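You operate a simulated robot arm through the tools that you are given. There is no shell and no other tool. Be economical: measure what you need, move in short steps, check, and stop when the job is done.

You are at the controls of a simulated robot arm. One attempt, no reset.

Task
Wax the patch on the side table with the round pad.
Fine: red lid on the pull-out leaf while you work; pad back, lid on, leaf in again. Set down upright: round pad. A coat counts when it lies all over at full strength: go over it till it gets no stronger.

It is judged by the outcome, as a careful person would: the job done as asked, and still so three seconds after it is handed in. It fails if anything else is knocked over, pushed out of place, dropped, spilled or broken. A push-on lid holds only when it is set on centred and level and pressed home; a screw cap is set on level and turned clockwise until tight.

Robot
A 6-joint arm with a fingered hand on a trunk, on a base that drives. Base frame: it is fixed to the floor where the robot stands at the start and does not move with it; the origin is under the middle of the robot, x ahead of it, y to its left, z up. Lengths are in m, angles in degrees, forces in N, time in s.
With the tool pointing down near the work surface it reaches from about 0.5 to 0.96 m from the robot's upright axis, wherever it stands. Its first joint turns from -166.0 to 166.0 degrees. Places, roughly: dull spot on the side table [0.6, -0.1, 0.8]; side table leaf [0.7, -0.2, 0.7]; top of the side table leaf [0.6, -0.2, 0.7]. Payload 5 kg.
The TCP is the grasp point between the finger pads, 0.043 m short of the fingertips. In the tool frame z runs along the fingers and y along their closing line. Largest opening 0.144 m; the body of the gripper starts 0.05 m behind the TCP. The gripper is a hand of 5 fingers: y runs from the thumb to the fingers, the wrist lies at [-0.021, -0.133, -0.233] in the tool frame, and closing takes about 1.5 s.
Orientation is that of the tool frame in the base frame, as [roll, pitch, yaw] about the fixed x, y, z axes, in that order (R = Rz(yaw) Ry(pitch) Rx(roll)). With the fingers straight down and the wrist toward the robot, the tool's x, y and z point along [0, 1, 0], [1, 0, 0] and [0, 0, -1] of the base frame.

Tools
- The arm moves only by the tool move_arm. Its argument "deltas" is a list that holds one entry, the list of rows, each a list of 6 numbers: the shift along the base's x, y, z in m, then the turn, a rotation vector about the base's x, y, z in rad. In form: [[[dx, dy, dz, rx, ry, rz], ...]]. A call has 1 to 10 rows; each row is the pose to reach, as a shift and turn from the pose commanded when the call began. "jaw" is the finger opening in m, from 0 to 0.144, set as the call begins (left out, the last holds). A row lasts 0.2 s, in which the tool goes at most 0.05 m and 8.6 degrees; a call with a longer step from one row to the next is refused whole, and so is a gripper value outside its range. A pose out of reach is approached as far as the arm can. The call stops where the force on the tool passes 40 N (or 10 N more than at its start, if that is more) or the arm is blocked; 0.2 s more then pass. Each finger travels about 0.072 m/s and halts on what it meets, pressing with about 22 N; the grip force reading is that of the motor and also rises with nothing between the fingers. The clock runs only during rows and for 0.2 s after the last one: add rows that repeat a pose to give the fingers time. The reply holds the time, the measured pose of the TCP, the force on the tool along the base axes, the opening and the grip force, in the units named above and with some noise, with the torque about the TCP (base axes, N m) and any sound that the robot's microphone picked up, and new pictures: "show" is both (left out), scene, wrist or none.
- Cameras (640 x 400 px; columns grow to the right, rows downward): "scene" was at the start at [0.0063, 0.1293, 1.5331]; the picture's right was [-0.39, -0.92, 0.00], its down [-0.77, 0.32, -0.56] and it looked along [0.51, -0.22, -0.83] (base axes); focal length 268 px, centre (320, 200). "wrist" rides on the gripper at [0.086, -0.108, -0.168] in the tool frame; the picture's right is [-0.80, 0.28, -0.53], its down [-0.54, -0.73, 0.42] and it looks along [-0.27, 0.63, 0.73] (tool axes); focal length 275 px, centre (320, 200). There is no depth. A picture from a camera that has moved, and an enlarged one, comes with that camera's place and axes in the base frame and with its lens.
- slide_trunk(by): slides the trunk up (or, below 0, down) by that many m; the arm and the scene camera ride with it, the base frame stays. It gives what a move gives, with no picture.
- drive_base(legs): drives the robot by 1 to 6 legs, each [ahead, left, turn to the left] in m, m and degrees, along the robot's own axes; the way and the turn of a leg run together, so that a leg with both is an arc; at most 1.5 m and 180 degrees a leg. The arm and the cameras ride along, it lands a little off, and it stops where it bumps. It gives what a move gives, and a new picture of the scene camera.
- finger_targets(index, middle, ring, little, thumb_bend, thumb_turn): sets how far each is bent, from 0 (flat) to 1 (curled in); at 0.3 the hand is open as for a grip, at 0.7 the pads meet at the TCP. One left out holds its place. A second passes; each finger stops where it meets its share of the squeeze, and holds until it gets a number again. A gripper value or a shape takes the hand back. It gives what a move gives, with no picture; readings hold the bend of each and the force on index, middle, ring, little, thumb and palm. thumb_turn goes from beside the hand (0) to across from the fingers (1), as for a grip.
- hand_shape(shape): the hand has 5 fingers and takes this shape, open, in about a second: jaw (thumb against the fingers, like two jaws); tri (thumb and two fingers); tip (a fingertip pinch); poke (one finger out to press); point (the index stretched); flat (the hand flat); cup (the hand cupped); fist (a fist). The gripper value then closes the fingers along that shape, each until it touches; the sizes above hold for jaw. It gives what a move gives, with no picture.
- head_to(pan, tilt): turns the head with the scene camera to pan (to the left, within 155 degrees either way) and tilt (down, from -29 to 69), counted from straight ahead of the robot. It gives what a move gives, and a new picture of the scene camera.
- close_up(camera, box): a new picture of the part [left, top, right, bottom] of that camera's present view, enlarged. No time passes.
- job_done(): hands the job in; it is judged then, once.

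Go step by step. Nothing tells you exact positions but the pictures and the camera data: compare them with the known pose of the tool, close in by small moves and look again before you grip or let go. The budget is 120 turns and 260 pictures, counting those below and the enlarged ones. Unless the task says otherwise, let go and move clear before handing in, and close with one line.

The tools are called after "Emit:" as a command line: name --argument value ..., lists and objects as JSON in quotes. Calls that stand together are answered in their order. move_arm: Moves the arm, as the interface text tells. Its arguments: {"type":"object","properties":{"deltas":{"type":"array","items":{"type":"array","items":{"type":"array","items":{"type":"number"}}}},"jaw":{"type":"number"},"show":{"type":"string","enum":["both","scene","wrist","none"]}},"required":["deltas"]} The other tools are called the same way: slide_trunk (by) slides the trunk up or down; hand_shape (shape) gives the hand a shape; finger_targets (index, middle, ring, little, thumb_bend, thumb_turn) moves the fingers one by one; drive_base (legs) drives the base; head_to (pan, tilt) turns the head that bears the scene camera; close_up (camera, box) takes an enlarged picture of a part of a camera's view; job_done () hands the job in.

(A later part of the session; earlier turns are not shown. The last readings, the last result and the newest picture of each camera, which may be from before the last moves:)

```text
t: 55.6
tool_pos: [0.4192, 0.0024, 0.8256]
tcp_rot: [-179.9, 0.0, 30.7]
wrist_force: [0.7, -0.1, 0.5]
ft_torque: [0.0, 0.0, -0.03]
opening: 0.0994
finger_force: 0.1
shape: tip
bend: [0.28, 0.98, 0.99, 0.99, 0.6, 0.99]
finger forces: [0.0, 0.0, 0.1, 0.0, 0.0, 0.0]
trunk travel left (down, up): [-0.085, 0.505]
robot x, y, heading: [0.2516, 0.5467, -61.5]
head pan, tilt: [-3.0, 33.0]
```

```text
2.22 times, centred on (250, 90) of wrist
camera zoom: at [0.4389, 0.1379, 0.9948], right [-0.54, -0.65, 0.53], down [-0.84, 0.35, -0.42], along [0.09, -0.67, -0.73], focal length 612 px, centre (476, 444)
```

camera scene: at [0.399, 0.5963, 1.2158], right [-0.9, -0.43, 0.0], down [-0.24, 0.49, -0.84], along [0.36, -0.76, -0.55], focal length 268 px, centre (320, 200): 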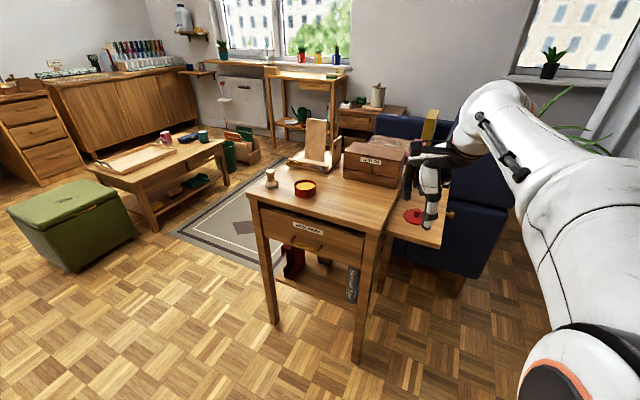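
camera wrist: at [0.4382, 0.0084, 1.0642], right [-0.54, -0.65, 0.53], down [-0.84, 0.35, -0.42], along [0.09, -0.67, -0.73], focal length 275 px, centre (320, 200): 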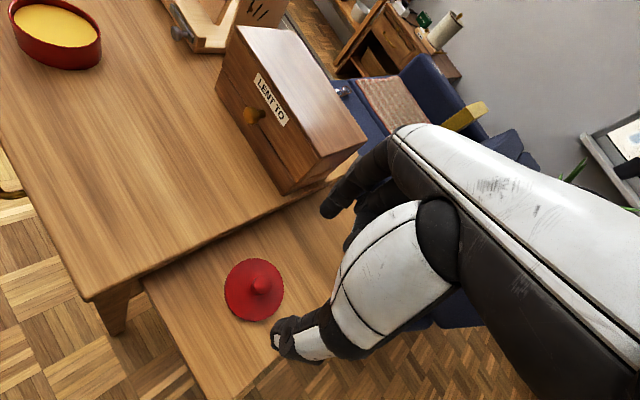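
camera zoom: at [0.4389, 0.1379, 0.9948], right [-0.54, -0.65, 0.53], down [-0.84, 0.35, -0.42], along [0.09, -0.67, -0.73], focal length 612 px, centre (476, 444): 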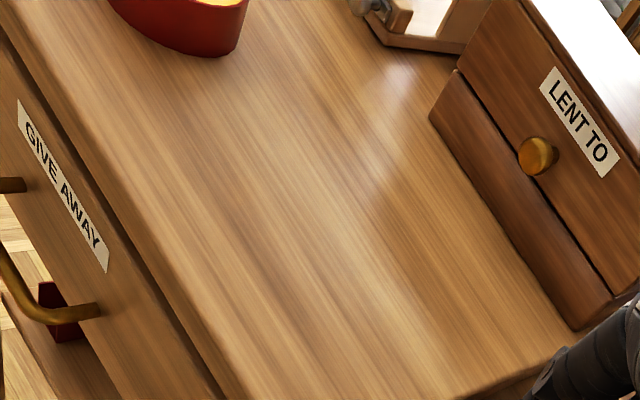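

No clear edge is visible; the wax itself should show it. I put the trunk back up and go for the pad at about (0.890, -0.055), with the three-finger shape.

Emit:
slide_trunk --by 0.39

Emit:
hand_shape --shape "tri"

Emit:
head_to --pan -3 --tilt 50

Emit:
move_arm --deltas '[[[0.045, 0, -0.01, 0, 0, 0.05], [0.09, 0, -0.02, 0, 0, 0.1], [0.135, 0, -0.03, 0, 0, 0.15], [0.18, 0, -0.05, 0, 0, 0.2], [0.225, 0, -0.07, 0, 0, 0.2], [0.27, 0, -0.09, 0, 0, 0.2], [0.31, -0.01, -0.115, 0, 0, 0.2], [0.35, -0.02, -0.14, 0, 0, 0.2], [0.39, -0.035, -0.165, 0, 0, 0.2], [0.43, -0.05, -0.19, 0, 0, 0.2]]]' --show "both"

```text
t: 59.3
tool_pos: [0.4203, 0.0012, 1.2159]
tcp_rot: [-179.9, -0.2, 30.8]
wrist_force: [0.7, 0.5, 0.3]
ft_torque: [-0.02, -0.02, -0.03]
opening: 0.0996
finger_force: 0.1
shape: tip
bend: [0.28, 0.98, 0.99, 0.99, 0.6, 0.99]
finger forces: [0.0, 0.0, 0.0, 0.1, 0.0, 0.0]
trunk travel left (down, up): [-0.475, 0.115]
robot x, y, heading: [0.2465, 0.5486, -61.4]
head pan, tilt: [-3.0, 33.0]
```

```text
t: 60.2
tool_pos: [0.4202, 0.0016, 1.2164]
tcp_rot: [-179.9, -0.2, 30.7]
wrist_force: [-0.3, 0.2, 0.2]
ft_torque: [-0.02, 0.03, -0.01]
opening: 0.1439
finger_force: 0.0
shape: tri
bend: [0.3, 0.3, 0.99, 0.99, 0.3, 0.98]
finger forces: [0.0, 0.0, 0.1, 0.1, 0.0, 0.0]
trunk travel left (down, up): [-0.475, 0.115]
robot x, y, heading: [0.2506, 0.5475, -61.2]
head pan, tilt: [-3.0, 33.0]
```

```text
t: 61.0
tool_pos: [0.4201, 0.002, 1.2152]
tcp_rot: [180.0, -0.1, 30.8]
wrist_force: [0.2, -0.2, 0.7]
ft_torque: [-0.02, -0.02, 0.0]
opening: 0.144
finger_force: 0.1
shape: tri
bend: [0.3, 0.3, 0.99, 0.99, 0.3, 0.98]
finger forces: [0.0, 0.0, 0.1, 0.1, 0.0, 0.0]
trunk travel left (down, up): [-0.475, 0.115]
robot x, y, heading: [0.254, 0.5469, -61.1]
head pan, tilt: [-3.0, 50.0]
camera scene: at [0.3938, 0.6071, 1.5411], right [-0.9, -0.43, 0.0], down [-0.33, 0.69, -0.64], along [0.28, -0.58, -0.77], focal length 268 px, centre (320, 200)
```

scene: 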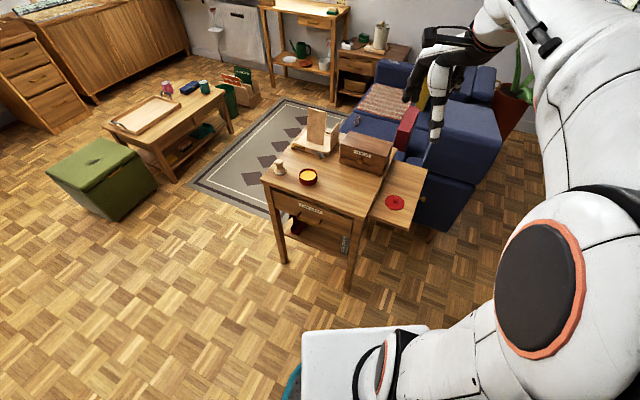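

```text
t: 63.2
tool_pos: [0.7795, -0.0542, 0.9739]
tcp_rot: [176.0, 0.8, 46.0]
wrist_force: [-0.8, 0.8, 0.9]
ft_torque: [-0.05, -0.02, -0.02]
opening: 0.1439
finger_force: 0.0
shape: tri
bend: [0.3, 0.3, 0.99, 0.99, 0.3, 0.97]
finger forces: [0.1, 0.1, 0.0, 0.1, 0.0, 0.1]
out of reach, approached as far as the arm can: row 3, 4, 5, 6, 7, 8, 9, 10
trunk travel left (down, up): [-0.475, 0.115]
robot x, y, heading: [0.2518, 0.5504, -61.5]
head pan, tilt: [-3.0, 50.0]
camera scene: at [0.3923, 0.6085, 1.5413], right [-0.9, -0.43, 0.0], down [-0.33, 0.69, -0.64], along [0.28, -0.58, -0.77], focal length 268 px, centre (320, 200)
camera wrist: at [0.7551, 0.0925, 1.1335], right [-0.37, -0.74, 0.56], down [-0.88, 0.09, -0.46], along [0.29, -0.67, -0.68], focal length 275 px, centre (320, 200)
```

scene: 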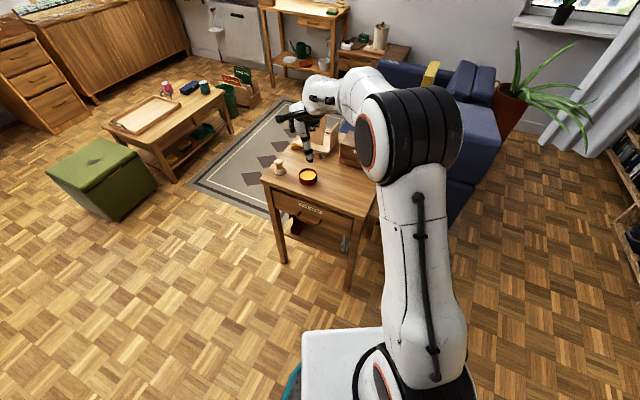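
wrist: 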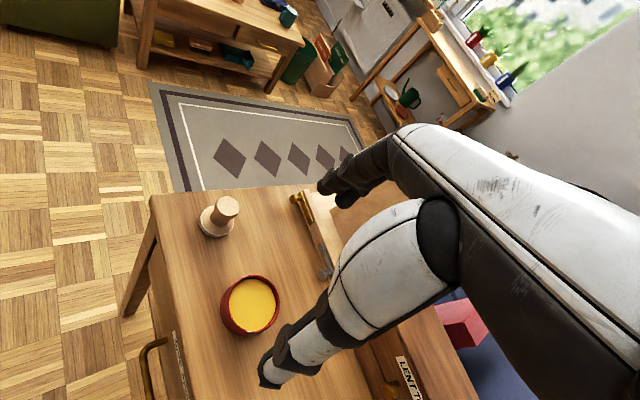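

Emit:
move_arm --deltas '[[[0, 0, -0.02, 0.03, 0.02, 0], [0.02, 0, -0.04, 0.058, 0.04, 0], [0.05, 0, -0.06, 0.058, 0.04, 0], [0.08, 0, -0.075, 0.058, 0.04, 0], [0.11, 0, -0.08, 0.058, 0.04, 0]]]' --jaw 0.09 --show "both"

Emit:
close_up --camera "wrist" --box '[200, 150, 400, 350]'

Emit:
close_up --camera "scene" --box '[250, 100, 340, 190]'

```text
t: 64.4
tool_pos: [0.8477, -0.0549, 0.8699]
tcp_rot: [178.2, -0.4, 48.2]
wrist_force: [0.5, -0.1, -0.1]
ft_torque: [-0.01, 0.03, 0.0]
opening: 0.0902
finger_force: 0.1
shape: tri
bend: [0.73, 0.4, 0.99, 0.99, 0.64, 1.0]
finger forces: [0.0, 0.1, 0.0, 0.1, 0.0, 0.1]
out of reach, approached as far as the arm can: row 2, 3, 4, 5
trunk travel left (down, up): [-0.475, 0.115]
robot x, y, heading: [0.2494, 0.5499, -61.4]
head pan, tilt: [-3.0, 50.0]
camera scene: at [0.3944, 0.6073, 1.541], right [-0.9, -0.43, 0.0], down [-0.33, 0.69, -0.64], along [0.28, -0.58, -0.77], focal length 268 px, centre (320, 200)
camera wrist: at [0.8195, 0.0836, 1.0346], right [-0.33, -0.78, 0.54], down [-0.89, 0.07, -0.45], along [0.31, -0.63, -0.71], focal length 275 px, centre (320, 200)
```

scene: 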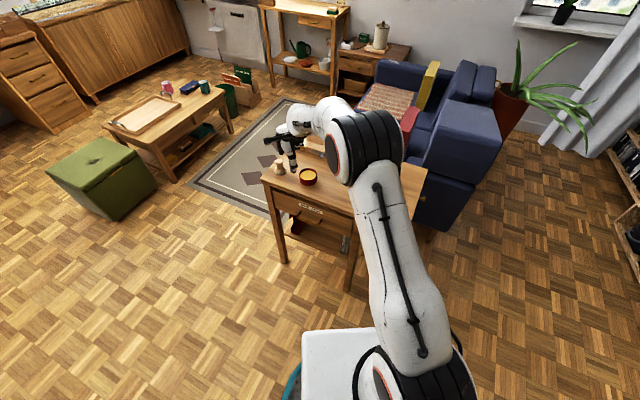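
wrist: 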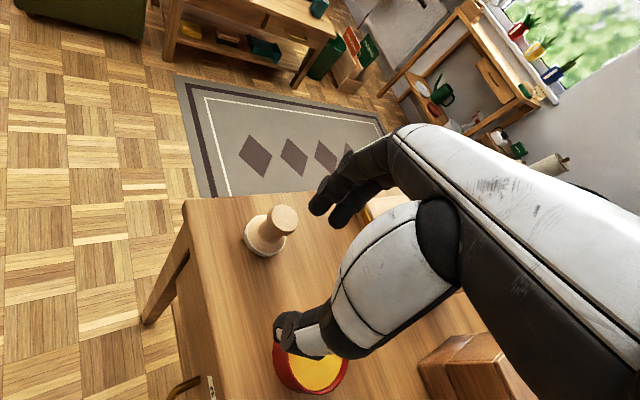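

```text
2.00 times, centred on (300, 250) of wrist
camera zoom: at [0.8195, 0.0836, 1.0346], right [-0.33, -0.78, 0.54], down [-0.89, 0.07, -0.45], along [0.31, -0.63, -0.71], focal length 551 px, centre (360, 100)
```

zoom: 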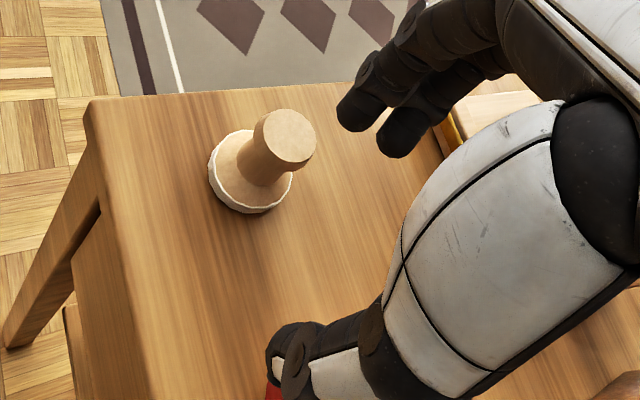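

```text
4.44 times, centred on (295, 145) of scene
camera zoom: at [0.3944, 0.6073, 1.541], right [-0.9, -0.43, 0.0], down [-0.33, 0.69, -0.64], along [0.28, -0.58, -0.77], focal length 1192 px, centre (431, 444)
```

zoom: 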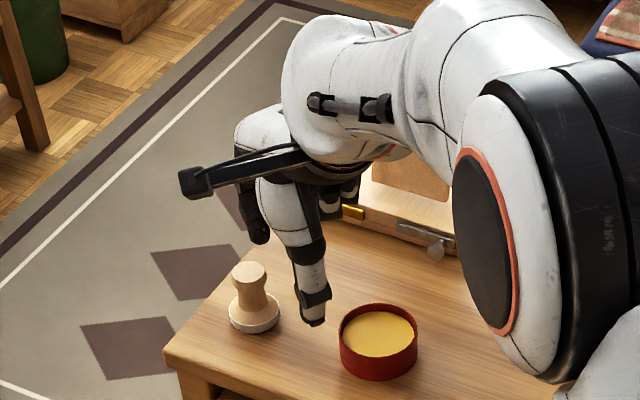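

The pad is at the edge of reach, so I back the hand off and up, then shift the base 0.085 m toward +x.

Emit:
move_arm --deltas '[[[-0.03, 0, 0.02, 0, 0, 0], [-0.06, 0, 0.04, 0.01, 0.01, 0], [-0.1, 0, 0.05, 0.018, 0.015, 0]]]' --show "none"

Emit:
drive_base --legs '[[0.041, 0.075, 0]]'

```text
t: 65.2
tool_pos: [0.7456, -0.0521, 0.9204]
tcp_rot: [179.6, -0.7, 48.3]
wrist_force: [0.0, 0.7, 0.1]
ft_torque: [-0.02, 0.02, -0.03]
opening: 0.0903
finger_force: 0.1
shape: tri
bend: [0.73, 0.4, 0.99, 0.99, 0.64, 1.0]
finger forces: [0.0, 0.0, 0.0, 0.0, 0.0, 0.0]
trunk travel left (down, up): [-0.475, 0.115]
robot x, y, heading: [0.2473, 0.5451, -61.0]
head pan, tilt: [-3.0, 50.0]
```

```text
t: 66.3
tool_pos: [0.8297, -0.0546, 0.919]
tcp_rot: [179.7, -0.6, 48.1]
wrist_force: [-0.3, -0.8, 0.1]
ft_torque: [0.02, 0.03, -0.03]
opening: 0.0904
finger_force: 0.1
shape: tri
bend: [0.73, 0.4, 0.99, 0.99, 0.64, 1.0]
finger forces: [0.0, 0.0, 0.0, 0.0, 0.1, 0.1]
trunk travel left (down, up): [-0.475, 0.115]
robot x, y, heading: [0.3373, 0.5487, -61.4]
head pan, tilt: [-3.0, 50.0]
camera scene: at [0.4801, 0.6075, 1.541], right [-0.9, -0.43, 0.0], down [-0.33, 0.69, -0.64], along [0.28, -0.58, -0.77], focal length 268 px, centre (320, 200)
```

scene: 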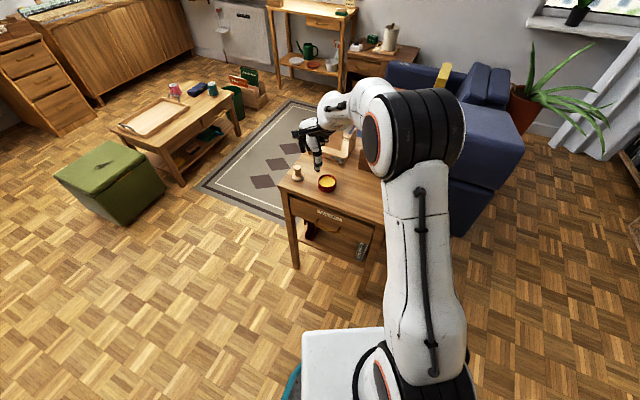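

The pad is at (0.894, -0.054) by this view, with its top at z 0.828. I move above it and look before gripping.

Emit:
move_arm --deltas '[[[0.035, 0.002, -0.005, 0.006, -0.005, 0], [0.067, 0.004, -0.01, 0.006, -0.005, 0], [0.067, 0.004, -0.035, 0.006, -0.005, 0]]]' --show "none"

Emit:
close_up --camera "wrist" --box '[200, 150, 400, 390]'

Emit:
close_up --camera "scene" --box '[260, 110, 350, 200]'

```text
t: 67.1
tool_pos: [0.8976, -0.0498, 0.8837]
tcp_rot: [179.6, -1.2, 48.2]
wrist_force: [0.0, -0.1, 0.4]
ft_torque: [-0.02, 0.05, 0.0]
opening: 0.0903
finger_force: 0.0
shape: tri
bend: [0.73, 0.4, 0.99, 0.99, 0.64, 1.0]
finger forces: [0.0, 0.0, 0.1, 0.0, 0.0, 0.0]
trunk travel left (down, up): [-0.475, 0.115]
robot x, y, heading: [0.3351, 0.5514, -61.2]
head pan, tilt: [-3.0, 50.0]
```

```text
1.67 times, centred on (300, 270) of wrist
camera zoom: at [0.8719, 0.0853, 1.0536], right [-0.33, -0.79, 0.52], down [-0.89, 0.09, -0.44], along [0.3, -0.61, -0.73], focal length 459 px, centre (353, 83)
```

zoom: 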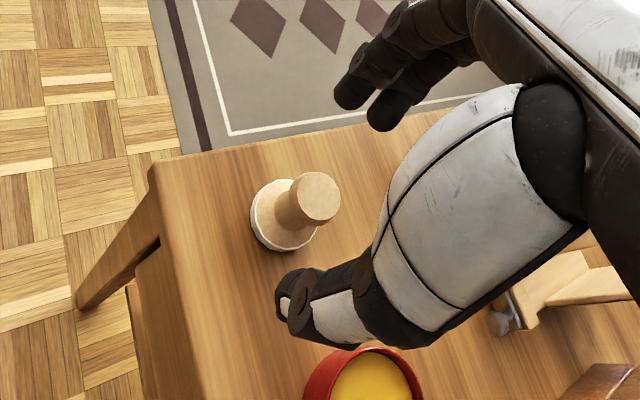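

```text
4.44 times, centred on (305, 155) of scene
camera zoom: at [0.48, 0.6076, 1.541], right [-0.9, -0.43, 0.0], down [-0.33, 0.69, -0.64], along [0.28, -0.58, -0.77], focal length 1192 px, centre (387, 400)
```

zoom: 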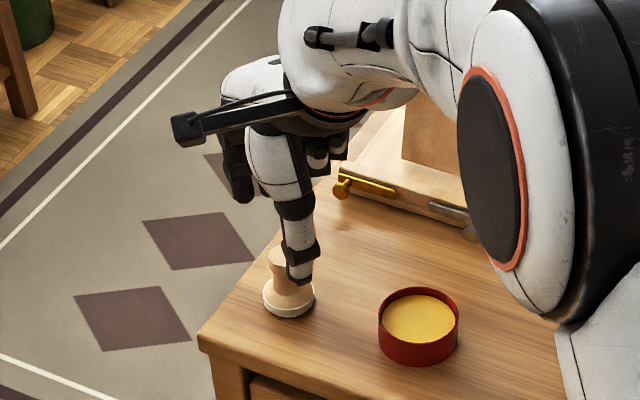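

The handle top sits right under the TCP. I lower round it and close.

Emit:
move_arm --deltas '[[[0.002, 0.003, -0.02, -0.005, 0.01, 0], [0.002, 0.003, -0.04, -0.005, 0.02, 0], [0.002, 0.003, -0.055, -0.005, 0.02, 0]]]' --show "none"

Emit:
close_up --camera "wrist" --box '[200, 150, 400, 390]'

```text
t: 67.9
tool_pos: [0.8998, -0.0452, 0.8299]
tcp_rot: [-179.7, -0.3, 48.1]
wrist_force: [0.9, -0.7, -1.1]
ft_torque: [0.02, 0.05, -0.02]
opening: 0.0901
finger_force: 0.1
shape: tri
bend: [0.73, 0.4, 0.99, 0.99, 0.64, 1.0]
finger forces: [0.0, 0.1, 0.0, 0.0, 0.0, 0.0]
trunk travel left (down, up): [-0.475, 0.115]
robot x, y, heading: [0.3373, 0.5499, -61.4]
head pan, tilt: [-3.0, 50.0]
```

```text
1.67 times, centred on (300, 270) of wrist
camera zoom: at [0.8768, 0.0894, 0.9983], right [-0.32, -0.79, 0.53], down [-0.9, 0.08, -0.42], along [0.29, -0.61, -0.74], focal length 459 px, centre (353, 83)
```

zoom: 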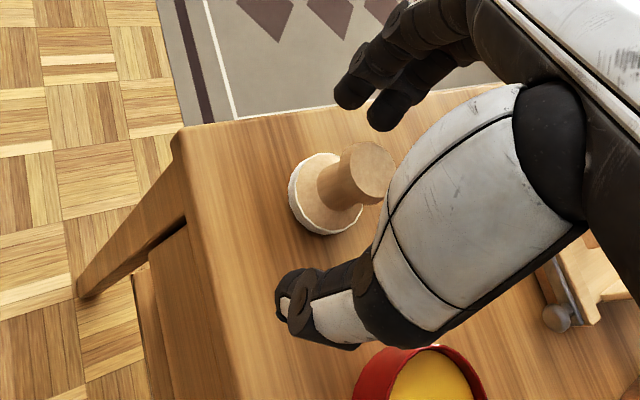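

Emit:
move_arm --deltas '[[[0, 0, -0.007, 0, 0, 0], [0, 0, -0.007, 0, 0, 0], [0, 0, -0.007, 0, 0, 0], [0, 0, -0.007, 0, 0, 0], [0, 0, -0.007, 0, 0, 0], [0, 0, -0.007, 0, 0, 0], [0, 0, -0.007, 0, 0, 0], [0, 0, -0.007, 0, 0, 0]]]' --jaw 0 --show "none"

Emit:
close_up --camera "wrist" --box '[200, 150, 400, 390]'

Emit:
close_up --camera "scene" --box '[270, 130, 350, 200]'

```text
t: 69.7
tool_pos: [0.9004, -0.0455, 0.8227]
tcp_rot: [-179.7, -0.2, 48.2]
wrist_force: [0.2, 0.1, -0.3]
ft_torque: [0.01, 0.0, 0.03]
opening: 0.0106
finger_force: 22.3
shape: tri
bend: [0.7, 0.62, 1.0, 1.0, 0.75, 1.0]
finger forces: [0.1, 10.0, 0.0, 0.1, 15.5, 0.0]
trunk travel left (down, up): [-0.475, 0.115]
robot x, y, heading: [0.3325, 0.5482, -61.4]
head pan, tilt: [-3.0, 50.0]
```

```text
1.67 times, centred on (300, 270) of wrist
camera zoom: at [0.8774, 0.0893, 0.9919], right [-0.32, -0.79, 0.53], down [-0.9, 0.08, -0.42], along [0.29, -0.61, -0.74], focal length 459 px, centre (353, 83)
```

zoom: 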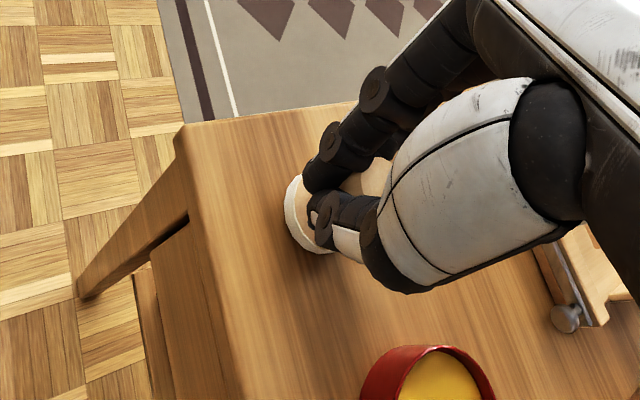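

```text
5.71 times, centred on (310, 165) of scene
camera zoom: at [0.4798, 0.6075, 1.541], right [-0.9, -0.43, 0.0], down [-0.33, 0.69, -0.64], along [0.28, -0.58, -0.77], focal length 1532 px, centre (377, 400)
```

zoom: 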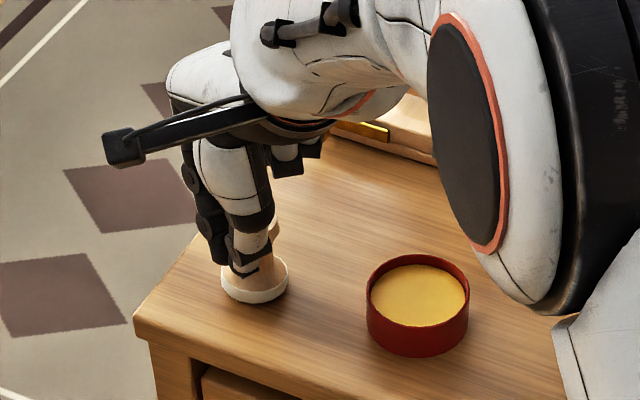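

The index missed: the handle lies between middle finger and thumb only. I open, shift the hand by about 12 mm, and close again.

Emit:
move_arm --deltas '[[[0, 0, 0, 0, 0, 0], [0, 0, 0, 0, 0, 0], [0, 0, 0, 0, 0, 0], [0, 0, 0, 0, 0, 0], [0, 0, 0, 0, 0, 0], [-0.004, -0.005, 0, 0, 0, 0], [-0.009, -0.01, 0, 0, 0, 0]]]' --jaw 0.09 --show "none"

Emit:
close_up --camera "wrist" --box '[200, 150, 400, 390]'

```text
t: 71.3
tool_pos: [0.8905, -0.0549, 0.8224]
tcp_rot: [-179.6, -0.2, 48.1]
wrist_force: [0.1, -0.4, -0.5]
ft_torque: [0.02, 0.04, 0.01]
opening: 0.0899
finger_force: 0.0
shape: tri
bend: [0.73, 0.4, 0.99, 0.99, 0.64, 1.0]
finger forces: [0.0, 0.0, 0.0, 0.0, 0.0, 0.0]
trunk travel left (down, up): [-0.475, 0.115]
robot x, y, heading: [0.3378, 0.5482, -61.2]
head pan, tilt: [-3.0, 50.0]
```

```text
1.67 times, centred on (300, 270) of wrist
camera zoom: at [0.8682, 0.0792, 0.9914], right [-0.32, -0.79, 0.53], down [-0.9, 0.08, -0.42], along [0.29, -0.61, -0.74], focal length 459 px, centre (353, 83)
```

zoom: 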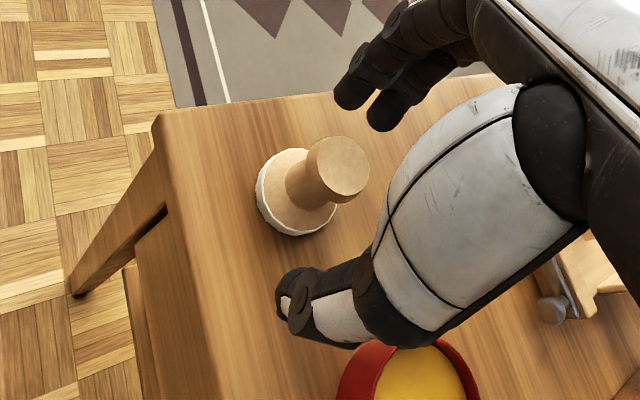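

Emit:
move_arm --deltas '[[[0, 0, 0, 0, 0, 0], [0, 0, 0, 0, 0, 0], [0, 0, 0, 0, 0, 0], [0, 0, 0, 0, 0, 0], [0, 0, 0, 0, 0, 0], [0, 0, 0, 0, 0, 0], [0, 0, 0, 0, 0, 0], [0, 0, 0, 0, 0, 0]]]' --jaw 0 --show "none"

Emit:
close_up --camera "wrist" --box '[200, 150, 400, 390]'

Emit:
close_up --camera "scene" --box '[270, 130, 350, 200]'

```text
t: 73.1
tool_pos: [0.8911, -0.0548, 0.8223]
tcp_rot: [-179.6, -0.2, 48.2]
wrist_force: [0.4, 0.8, 0.7]
ft_torque: [0.05, -0.08, 0.0]
opening: 0.0123
finger_force: 21.5
shape: tri
bend: [0.73, 0.7, 1.0, 1.0, 0.75, 1.0]
finger forces: [11.1, 6.2, 0.0, 0.0, 15.0, 0.1]
trunk travel left (down, up): [-0.475, 0.115]
robot x, y, heading: [0.3379, 0.5475, -61.3]
head pan, tilt: [-3.0, 50.0]
```

```text
1.67 times, centred on (300, 270) of wrist
camera zoom: at [0.8682, 0.0793, 0.9915], right [-0.32, -0.79, 0.53], down [-0.9, 0.08, -0.42], along [0.29, -0.61, -0.74], focal length 459 px, centre (353, 83)
```

zoom: 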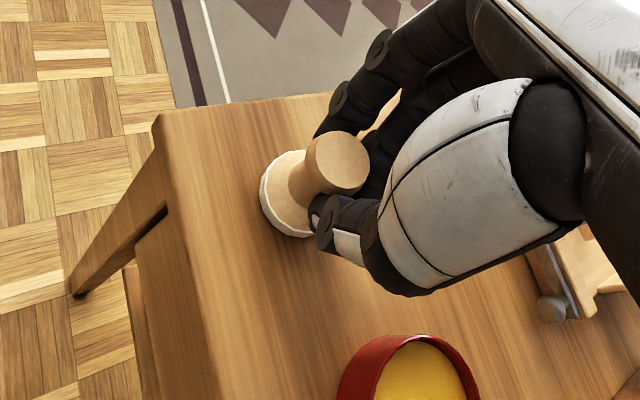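

```text
5.71 times, centred on (310, 165) of scene
camera zoom: at [0.4798, 0.6076, 1.541], right [-0.9, -0.43, 0.0], down [-0.33, 0.69, -0.64], along [0.28, -0.58, -0.77], focal length 1532 px, centre (377, 400)
```

zoom: 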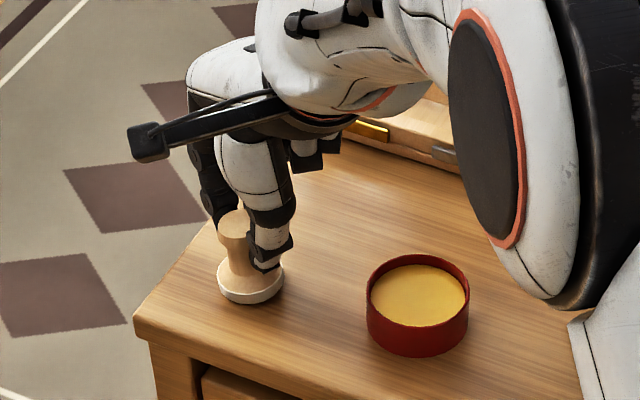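

All three fingers now hold the handle. I lift it and carry it over the open tin, keeping the hand's yaw.

Emit:
move_arm --deltas '[[[0, 0, 0.03, 0, 0, 0], [0, 0, 0.06, 0, 0, 0], [-0.04, -0.007, 0.06, 0, 0, 0], [-0.08, -0.014, 0.06, 0, 0, 0], [-0.122, -0.022, 0.06, 0, 0, 0]]]' --show "none"

Emit:
close_up --camera "wrist" --box '[200, 150, 400, 390]'

Emit:
close_up --camera "scene" --box '[280, 130, 360, 200]'

```text
t: 74.3
tool_pos: [0.7693, -0.0784, 0.8814]
tcp_rot: [-179.7, -0.3, 48.2]
wrist_force: [0.6, 0.2, 0.1]
ft_torque: [-0.02, 0.03, 0.02]
opening: 0.0122
finger_force: 22.2
shape: tri
bend: [0.73, 0.7, 1.0, 1.0, 0.75, 1.0]
finger forces: [11.3, 5.9, 0.0, 0.0, 15.0, 0.1]
trunk travel left (down, up): [-0.475, 0.115]
robot x, y, heading: [0.3381, 0.5495, -61.3]
head pan, tilt: [-3.0, 50.0]
```

```text
1.67 times, centred on (300, 270) of wrist
camera zoom: at [0.7469, 0.0562, 1.0506], right [-0.32, -0.79, 0.53], down [-0.9, 0.08, -0.42], along [0.29, -0.61, -0.74], focal length 459 px, centre (353, 83)
```

zoom: 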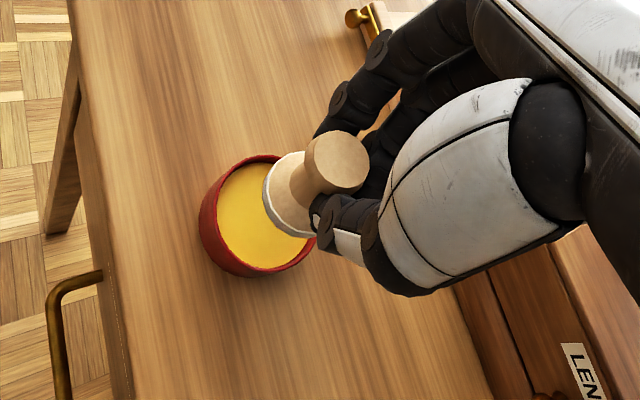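

```text
5.71 times, centred on (320, 165) of scene
camera zoom: at [0.4797, 0.6076, 1.541], right [-0.9, -0.43, 0.0], down [-0.33, 0.69, -0.64], along [0.28, -0.58, -0.77], focal length 1532 px, centre (320, 400)
```

zoom: 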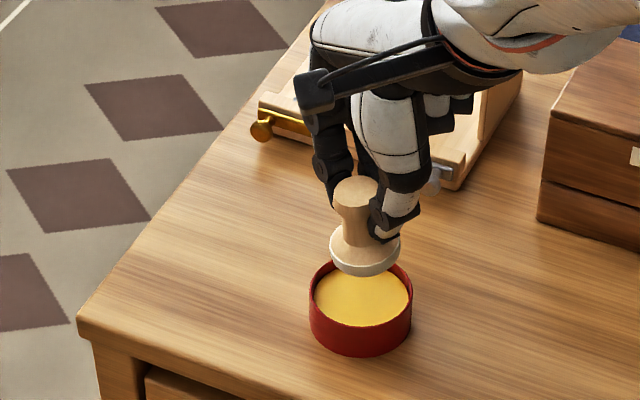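

The pad is about 11 mm off the tin's middle. I shift it and lower until it presses lightly on the wax.

Emit:
move_arm --deltas '[[[-0.001, 0.011, 0, 0, 0, 0], [-0.001, 0.011, -0.02, 0, 0, 0], [-0.001, 0.011, -0.03, 0, 0, 0], [-0.001, 0.011, -0.034, 0, 0, 0]]]' --show "none"

Emit:
close_up --camera "scene" --box '[300, 145, 360, 200]'

Emit:
close_up --camera "wrist" --box '[200, 150, 400, 390]'

```text
t: 75.3
tool_pos: [0.7675, -0.0676, 0.8482]
tcp_rot: [-179.7, -0.2, 48.2]
wrist_force: [0.3, -0.1, 0.8]
ft_torque: [0.03, -0.03, -0.03]
opening: 0.0124
finger_force: 21.6
shape: tri
bend: [0.73, 0.7, 1.0, 1.0, 0.75, 1.0]
finger forces: [11.3, 5.9, 0.1, 0.1, 15.1, 0.0]
trunk travel left (down, up): [-0.475, 0.115]
robot x, y, heading: [0.3373, 0.546, -61.2]
head pan, tilt: [-3.0, 50.0]
```

```text
7.27 times, centred on (330, 172) of scene
camera zoom: at [0.4797, 0.6076, 1.541], right [-0.9, -0.43, 0.0], down [-0.33, 0.69, -0.64], along [0.28, -0.58, -0.77], focal length 1950 px, centre (247, 400)
```

zoom: 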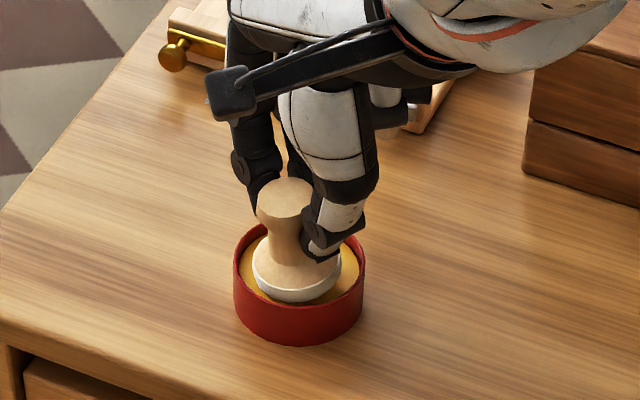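

```text
1.67 times, centred on (300, 270) of wrist
camera zoom: at [0.7452, 0.0679, 1.0173], right [-0.32, -0.79, 0.53], down [-0.9, 0.08, -0.42], along [0.29, -0.61, -0.74], focal length 459 px, centre (353, 83)
```

zoom: 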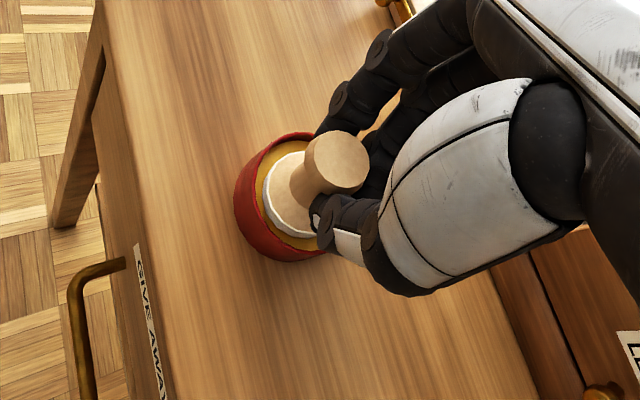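

Emit:
move_arm --deltas '[[[0, 0, -0.004, 0, 0, 0], [0, 0, -0.007, 0, 0, 0], [0, 0, -0.009, 0, 0, 0]]]' --show "none"

Emit:
close_up --camera "scene" --box '[300, 145, 360, 200]'

```text
t: 76.1
tool_pos: [0.7664, -0.0686, 0.8419]
tcp_rot: [-180.0, -0.1, 48.0]
wrist_force: [-2.6, -1.4, 14.4]
ft_torque: [-0.01, -0.25, -0.04]
opening: 0.0128
finger_force: 22.4
shape: tri
bend: [0.73, 0.7, 1.0, 1.0, 0.76, 1.0]
finger forces: [14.8, 8.8, 0.0, 0.1, 17.5, 0.0]
trunk travel left (down, up): [-0.475, 0.115]
robot x, y, heading: [0.3387, 0.5514, -61.3]
head pan, tilt: [-3.0, 50.0]
```

```text
7.27 times, centred on (330, 172) of scene
camera zoom: at [0.4789, 0.6084, 1.5413], right [-0.9, -0.43, 0.0], down [-0.33, 0.69, -0.64], along [0.28, -0.58, -0.77], focal length 1950 px, centre (247, 400)
```

zoom: 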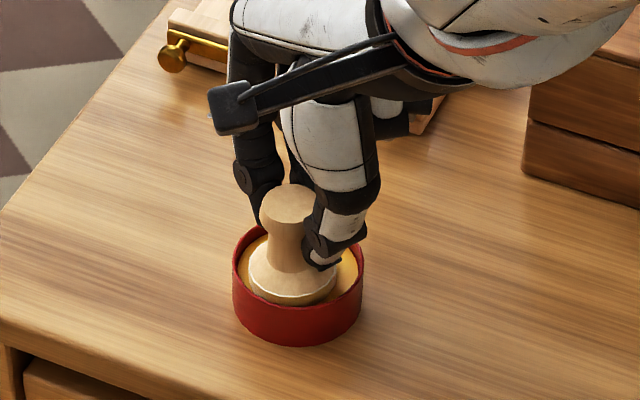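

The pad presses the wax at 14 N. I work it a little in place, lift, and look.

Emit:
move_arm --deltas '[[[0.003, 0, 0, 0, 0, 0.06], [0, 0.003, 0, 0, 0, 0], [-0.003, 0, 0, 0, 0, -0.06], [0, -0.003, 0, 0, 0, 0], [0, 0, 0, 0, 0, 0], [0, 0, 0.02, 0, 0, 0], [0, 0, 0.05, 0, 0, 0]]]' --show "none"

Emit:
close_up --camera "scene" --box '[300, 145, 360, 200]'

Emit:
close_up --camera "wrist" --box '[200, 150, 400, 390]'

```text
t: 77.7
tool_pos: [0.7675, -0.0684, 0.8886]
tcp_rot: [-179.5, -0.2, 48.0]
wrist_force: [-0.2, -0.8, -1.3]
ft_torque: [-0.01, -0.01, 0.01]
opening: 0.0122
finger_force: 22.2
shape: tri
bend: [0.73, 0.7, 1.0, 1.0, 0.76, 1.0]
finger forces: [10.6, 0.1, 0.1, 0.0, 16.0, 0.0]
trunk travel left (down, up): [-0.475, 0.115]
robot x, y, heading: [0.3376, 0.5519, -61.1]
head pan, tilt: [-3.0, 50.0]
```

```text
7.27 times, centred on (330, 172) of scene
camera zoom: at [0.4797, 0.6076, 1.5409], right [-0.9, -0.43, 0.0], down [-0.33, 0.69, -0.64], along [0.28, -0.58, -0.77], focal length 1950 px, centre (247, 400)
```

zoom: 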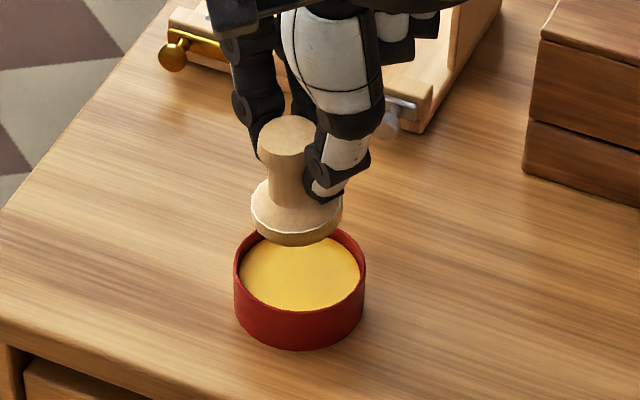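

```text
1.67 times, centred on (300, 270) of wrist
camera zoom: at [0.7448, 0.067, 1.0586], right [-0.32, -0.79, 0.53], down [-0.9, 0.08, -0.42], along [0.29, -0.61, -0.74], focal length 459 px, centre (353, 83)
```

zoom: 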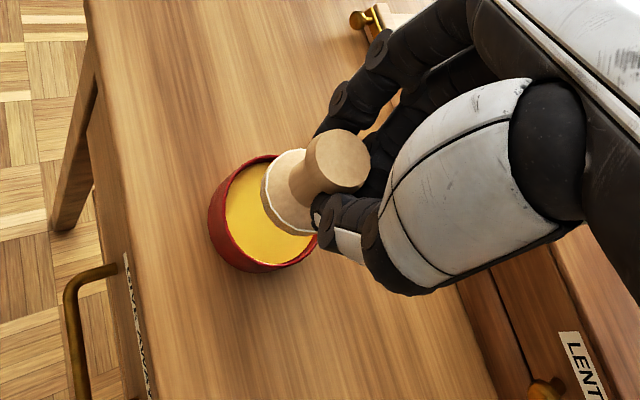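

The pad's rim is yellow with wax now. I carry it to the patch at about (0.60, -0.10), set it down and make a short first stroke to see what shows.

Emit:
move_arm --deltas '[[[-0.045, -0.011, 0, 0, 0, 0], [-0.09, -0.022, 0, 0, 0, 0], [-0.135, -0.033, -0.01, 0, 0, 0], [-0.17, -0.043, -0.03, 0, 0, 0], [-0.17, -0.043, -0.055, 0, 0, 0], [-0.17, -0.043, -0.067, 0, 0, 0]]]' --show "none"

Emit:
close_up --camera "scene" --box '[310, 150, 400, 220]'

```text
t: 79.1
tool_pos: [0.5968, -0.109, 0.822]
tcp_rot: [-179.6, -0.2, 48.2]
wrist_force: [0.5, 0.6, -0.8]
ft_torque: [-0.01, 0.03, 0.03]
opening: 0.0121
finger_force: 21.9
shape: tri
bend: [0.73, 0.7, 1.0, 1.0, 0.76, 1.0]
finger forces: [11.0, 0.0, 0.1, 0.0, 16.2, 0.0]
trunk travel left (down, up): [-0.475, 0.115]
robot x, y, heading: [0.3373, 0.5496, -61.2]
head pan, tilt: [-3.0, 50.0]
```

```text
5.71 times, centred on (355, 185) of scene
camera zoom: at [0.4799, 0.6073, 1.541], right [-0.9, -0.43, 0.0], down [-0.33, 0.69, -0.64], along [0.28, -0.58, -0.77], focal length 1532 px, centre (120, 286)
```

zoom: 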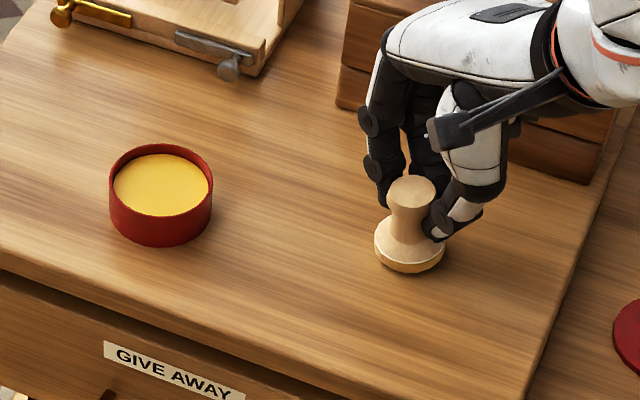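

Emit:
move_arm --deltas '[[[0, 0, -0.004, 0, 0, 0], [0, 0, -0.008, 0, 0, 0], [0.02, 0, -0.008, 0, 0, 0], [0.04, 0, -0.008, 0, 0, 0], [0.02, 0, -0.008, 0, 0, 0], [0, 0, -0.008, 0, 0, 0]]]' --show "none"

Emit:
close_up --camera "scene" --box '[330, 160, 390, 210]'

Emit:
close_up --camera "wrist" --box '[200, 150, 400, 390]'

```text
t: 80.5
tool_pos: [0.5981, -0.1106, 0.8153]
tcp_rot: [-179.8, -0.1, 48.3]
wrist_force: [7.6, 0.3, 23.0]
ft_torque: [0.09, -0.51, -0.02]
opening: 0.0133
finger_force: 21.6
shape: tri
bend: [0.73, 0.7, 1.0, 1.0, 0.76, 1.0]
finger forces: [18.3, 0.6, 0.0, 0.0, 17.7, 0.0]
trunk travel left (down, up): [-0.475, 0.115]
robot x, y, heading: [0.3366, 0.5511, -61.4]
head pan, tilt: [-3.0, 50.0]
```

```text
8.00 times, centred on (360, 185) of scene
camera zoom: at [0.4797, 0.6093, 1.5411], right [-0.9, -0.43, 0.0], down [-0.33, 0.69, -0.64], along [0.28, -0.58, -0.77], focal length 2145 px, centre (0, 320)
```

zoom: 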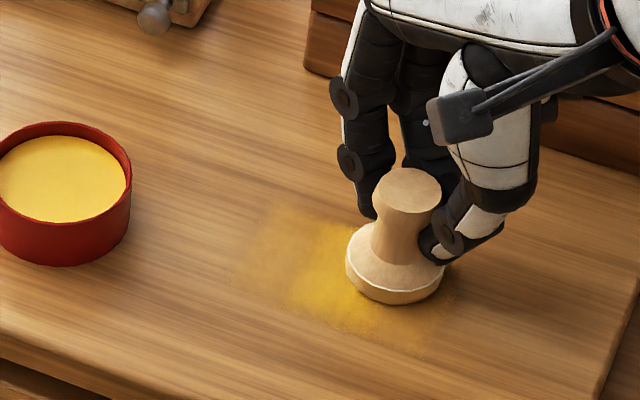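

```text
1.67 times, centred on (300, 270) of wrist
camera zoom: at [0.5751, 0.0251, 0.9844], right [-0.32, -0.78, 0.53], down [-0.9, 0.08, -0.42], along [0.29, -0.61, -0.73], focal length 459 px, centre (353, 83)
```

zoom: 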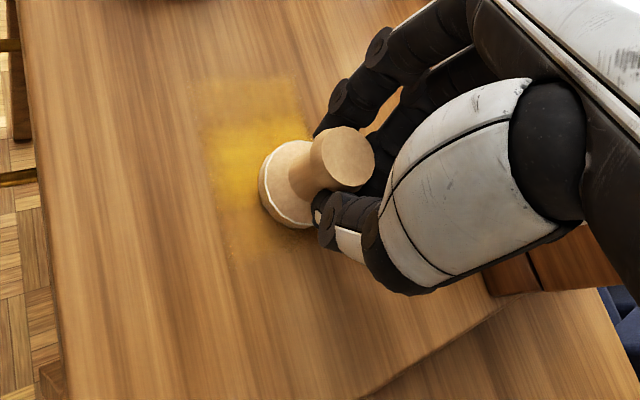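

The coat shows yellow and only on the patch, a rectangle with edges near x 0.675 and y -0.055. I carry on in strokes to bring out its other edges.

Emit:
move_arm --deltas '[[[-0.035, 0, 0, 0, 0, 0], [-0.035, 0.025, 0, 0, 0, 0], [0.01, 0.025, 0, 0, 0, 0], [0.055, 0.025, 0, 0, 0, 0], [0.055, 0.005, 0, 0, 0, 0], [0.01, 0.005, 0, 0, 0, 0], [-0.035, 0.005, 0, 0, 0, 0], [-0.035, -0.02, 0, 0, 0, 0], [0.01, -0.02, 0, 0, 0, 0], [0.055, -0.02, 0, 0, 0, 0]]]' --show "none"

Emit:
close_up --camera "scene" --box '[330, 160, 390, 210]'

Emit:
close_up --camera "wrist" --box '[200, 150, 400, 390]'

```text
t: 82.7
tool_pos: [0.6537, -0.1297, 0.8156]
tcp_rot: [-179.7, -0.2, 48.0]
wrist_force: [0.0, -0.1, 1.5]
ft_torque: [0.0, -0.12, 0.01]
opening: 0.0123
finger_force: 22.4
shape: tri
bend: [0.73, 0.7, 1.0, 1.0, 0.76, 1.0]
finger forces: [12.4, 0.3, 0.0, 0.0, 17.4, 0.0]
trunk travel left (down, up): [-0.475, 0.115]
robot x, y, heading: [0.3379, 0.5468, -61.2]
head pan, tilt: [-3.0, 50.0]
```

```text
8.00 times, centred on (360, 185) of scene
camera zoom: at [0.4798, 0.6077, 1.541], right [-0.9, -0.43, 0.0], down [-0.33, 0.69, -0.64], along [0.28, -0.58, -0.77], focal length 2145 px, centre (0, 320)
```

zoom: 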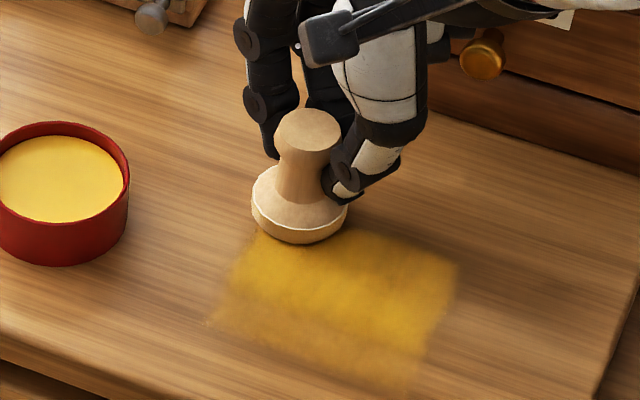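

```text
1.67 times, centred on (300, 270) of wrist
camera zoom: at [0.6311, 0.0063, 0.9846], right [-0.32, -0.79, 0.53], down [-0.9, 0.08, -0.42], along [0.29, -0.61, -0.74], focal length 459 px, centre (353, 83)
```

zoom: 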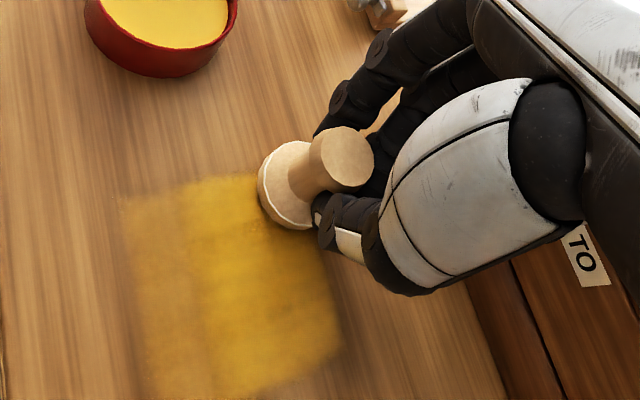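

Now the patch is plain: about x 0.577–0.675 and y -0.111 to -0.02. I go over all of it line by line.

Emit:
move_arm --deltas '[[[0, 0.008, -0.003, 0, 0, 0], [-0.0365, 0.008, -0.003, 0, 0, 0], [-0.073, 0.008, -0.003, 0, 0, 0], [-0.073, 0.028, -0.003, 0, 0, 0], [-0.0365, 0.028, -0.003, 0, 0, 0], [0, 0.028, -0.003, 0, 0, 0], [0, 0.048, -0.003, 0, 0, 0], [-0.0365, 0.048, -0.003, 0, 0, 0], [-0.073, 0.048, -0.003, 0, 0, 0], [-0.073, 0.068, -0.003, 0, 0, 0]]]' --show "none"

Emit:
move_arm --deltas '[[[0.0365, 0, 0, 0, 0, 0], [0.073, 0, 0, 0, 0, 0], [0.073, 0.015, 0, 0, 0, 0], [0.0365, 0.015, 0, 0, 0, 0], [0, 0.015, 0, 0, 0, 0], [0, 0.008, 0, 0, 0, 0]]]' --show "none"

Emit:
close_up --camera "scene" --box '[330, 160, 390, 210]'

Emit:
close_up --camera "wrist" --box '[120, 50, 400, 390]'

```text
t: 84.9
tool_pos: [0.5796, -0.0621, 0.8083]
tcp_rot: [-179.4, -0.3, 48.2]
wrist_force: [-0.6, 0.8, 1.0]
ft_torque: [0.04, -0.03, 0.04]
opening: 0.0122
finger_force: 21.9
shape: tri
bend: [0.73, 0.7, 1.0, 1.0, 0.77, 1.0]
finger forces: [8.9, 0.0, 0.1, 0.0, 15.3, 0.0]
trunk travel left (down, up): [-0.475, 0.115]
robot x, y, heading: [0.3342, 0.5449, -61.2]
head pan, tilt: [-3.0, 50.0]
```

```text
t: 86.3
tool_pos: [0.5797, -0.0548, 0.8112]
tcp_rot: [-179.6, -0.3, 48.3]
wrist_force: [0.1, 0.3, 0.7]
ft_torque: [-0.02, -0.05, 0.02]
opening: 0.0121
finger_force: 21.9
shape: tri
bend: [0.73, 0.7, 1.0, 1.0, 0.77, 1.0]
finger forces: [8.8, 0.0, 0.1, 0.0, 14.8, 0.1]
trunk travel left (down, up): [-0.475, 0.115]
robot x, y, heading: [0.3381, 0.545, -61.4]
head pan, tilt: [-3.0, 50.0]
```

```text
8.00 times, centred on (360, 185) of scene
camera zoom: at [0.4794, 0.6076, 1.5411], right [-0.9, -0.43, 0.0], down [-0.33, 0.69, -0.64], along [0.28, -0.58, -0.77], focal length 2145 px, centre (0, 320)
```

zoom: 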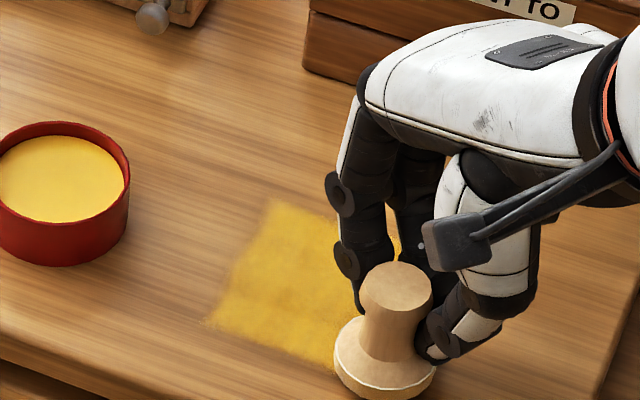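

```text
1.18 times, centred on (260, 220) of wrist
camera zoom: at [0.557, 0.0803, 0.9809], right [-0.32, -0.79, 0.53], down [-0.9, 0.08, -0.42], along [0.29, -0.61, -0.74], focal length 324 px, centre (391, 176)
```

zoom: 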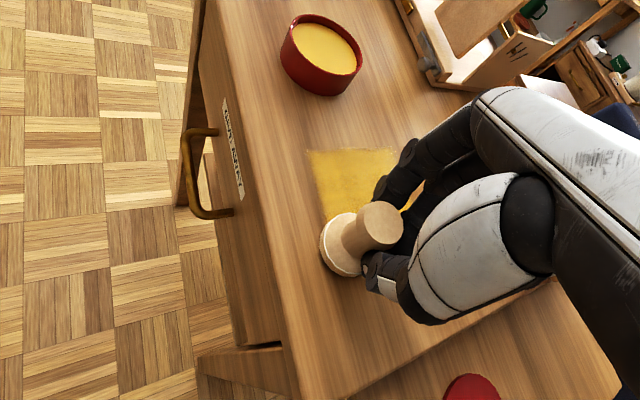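

The coat spreads well, but the pad has slid up in the grip. I set it down here, open, rise 13 mm and grip again.

Emit:
move_arm --deltas '[[[0, 0, -0.001, 0, 0, 0], [0, 0, -0.001, 0, 0, 0], [0, 0, -0.001, 0, 0, 0], [0, 0, -0.001, 0, 0, 0], [0, 0, -0.001, 0, 0, 0], [0, 0, -0.001, 0, 0, 0], [0.001, 0.001, 0.006, 0, 0, 0], [0.0033, 0.0037, 0.014, 0, 0, 0]]]' --jaw 0.09 --show "none"

Emit:
close_up --camera "wrist" --box '[200, 150, 400, 390]'

Emit:
close_up --camera "scene" --box '[330, 160, 390, 220]'

```text
t: 88.1
tool_pos: [0.5848, -0.0521, 0.8256]
tcp_rot: [-179.7, -0.2, 48.1]
wrist_force: [-0.5, 0.0, -0.1]
ft_torque: [0.02, -0.01, -0.03]
opening: 0.0898
finger_force: 0.0
shape: tri
bend: [0.74, 0.4, 0.99, 0.99, 0.64, 1.0]
finger forces: [0.1, 0.0, 0.0, 0.0, 0.0, 0.0]
trunk travel left (down, up): [-0.475, 0.115]
robot x, y, heading: [0.3371, 0.5481, -61.5]
head pan, tilt: [-3.0, 50.0]
```

```text
1.67 times, centred on (300, 270) of wrist
camera zoom: at [0.561, 0.084, 0.9949], right [-0.32, -0.79, 0.53], down [-0.9, 0.08, -0.42], along [0.29, -0.61, -0.74], focal length 459 px, centre (353, 83)
```

zoom: 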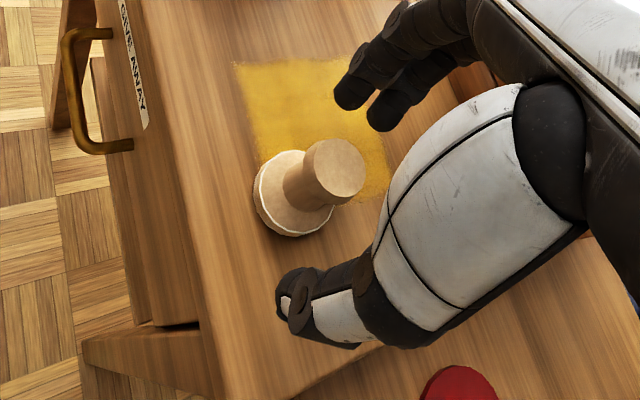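

```text
6.67 times, centred on (360, 190) of scene
camera zoom: at [0.4797, 0.6076, 1.541], right [-0.9, -0.43, 0.0], down [-0.33, 0.69, -0.64], along [0.28, -0.58, -0.77], focal length 1788 px, centre (53, 267)
```

zoom: 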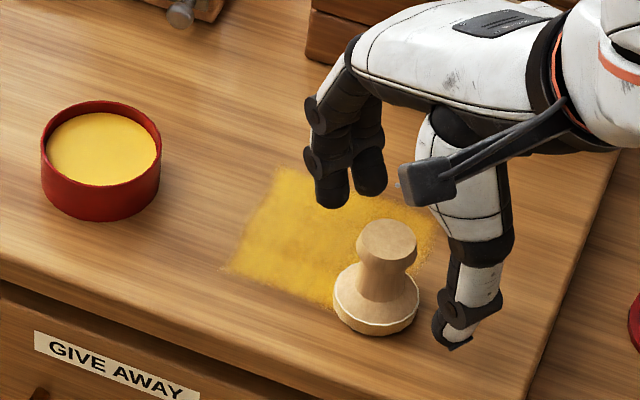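

Emit:
move_arm --deltas '[[[0.004, 0.0045, -0.002, 0, 0, 0], [0.004, 0.0045, -0.002, 0, 0, 0], [0.004, 0.0045, -0.002, 0, 0, 0], [0.004, 0.0045, -0.002, 0, 0, 0], [0.004, 0.0045, -0.002, 0, 0, 0], [0.004, 0.0045, -0.002, 0, 0, 0], [0.004, 0.0045, -0.002, 0, 0, 0], [0.004, 0.0045, -0.002, 0, 0, 0]]]' --jaw 0 --show "none"

Emit:
close_up --camera "wrist" --box '[200, 150, 400, 390]'

```text
t: 89.9
tool_pos: [0.5872, -0.047, 0.823]
tcp_rot: [-179.6, -0.1, 48.2]
wrist_force: [0.1, 0.2, -0.5]
ft_torque: [0.02, 0.01, 0.0]
opening: 0.0206
finger_force: 22.5
shape: tri
bend: [0.73, 0.65, 1.0, 1.0, 0.75, 1.0]
finger forces: [9.2, 7.1, 0.0, 0.0, 16.4, 0.0]
trunk travel left (down, up): [-0.475, 0.115]
robot x, y, heading: [0.3352, 0.5508, -61.3]
head pan, tilt: [-3.0, 50.0]
```

```text
1.67 times, centred on (300, 270) of wrist
camera zoom: at [0.5648, 0.0884, 0.9928], right [-0.32, -0.79, 0.53], down [-0.9, 0.08, -0.42], along [0.29, -0.61, -0.74], focal length 459 px, centre (353, 83)
```

zoom: 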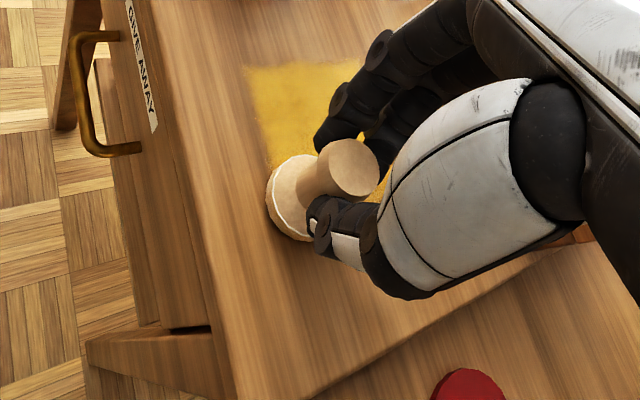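

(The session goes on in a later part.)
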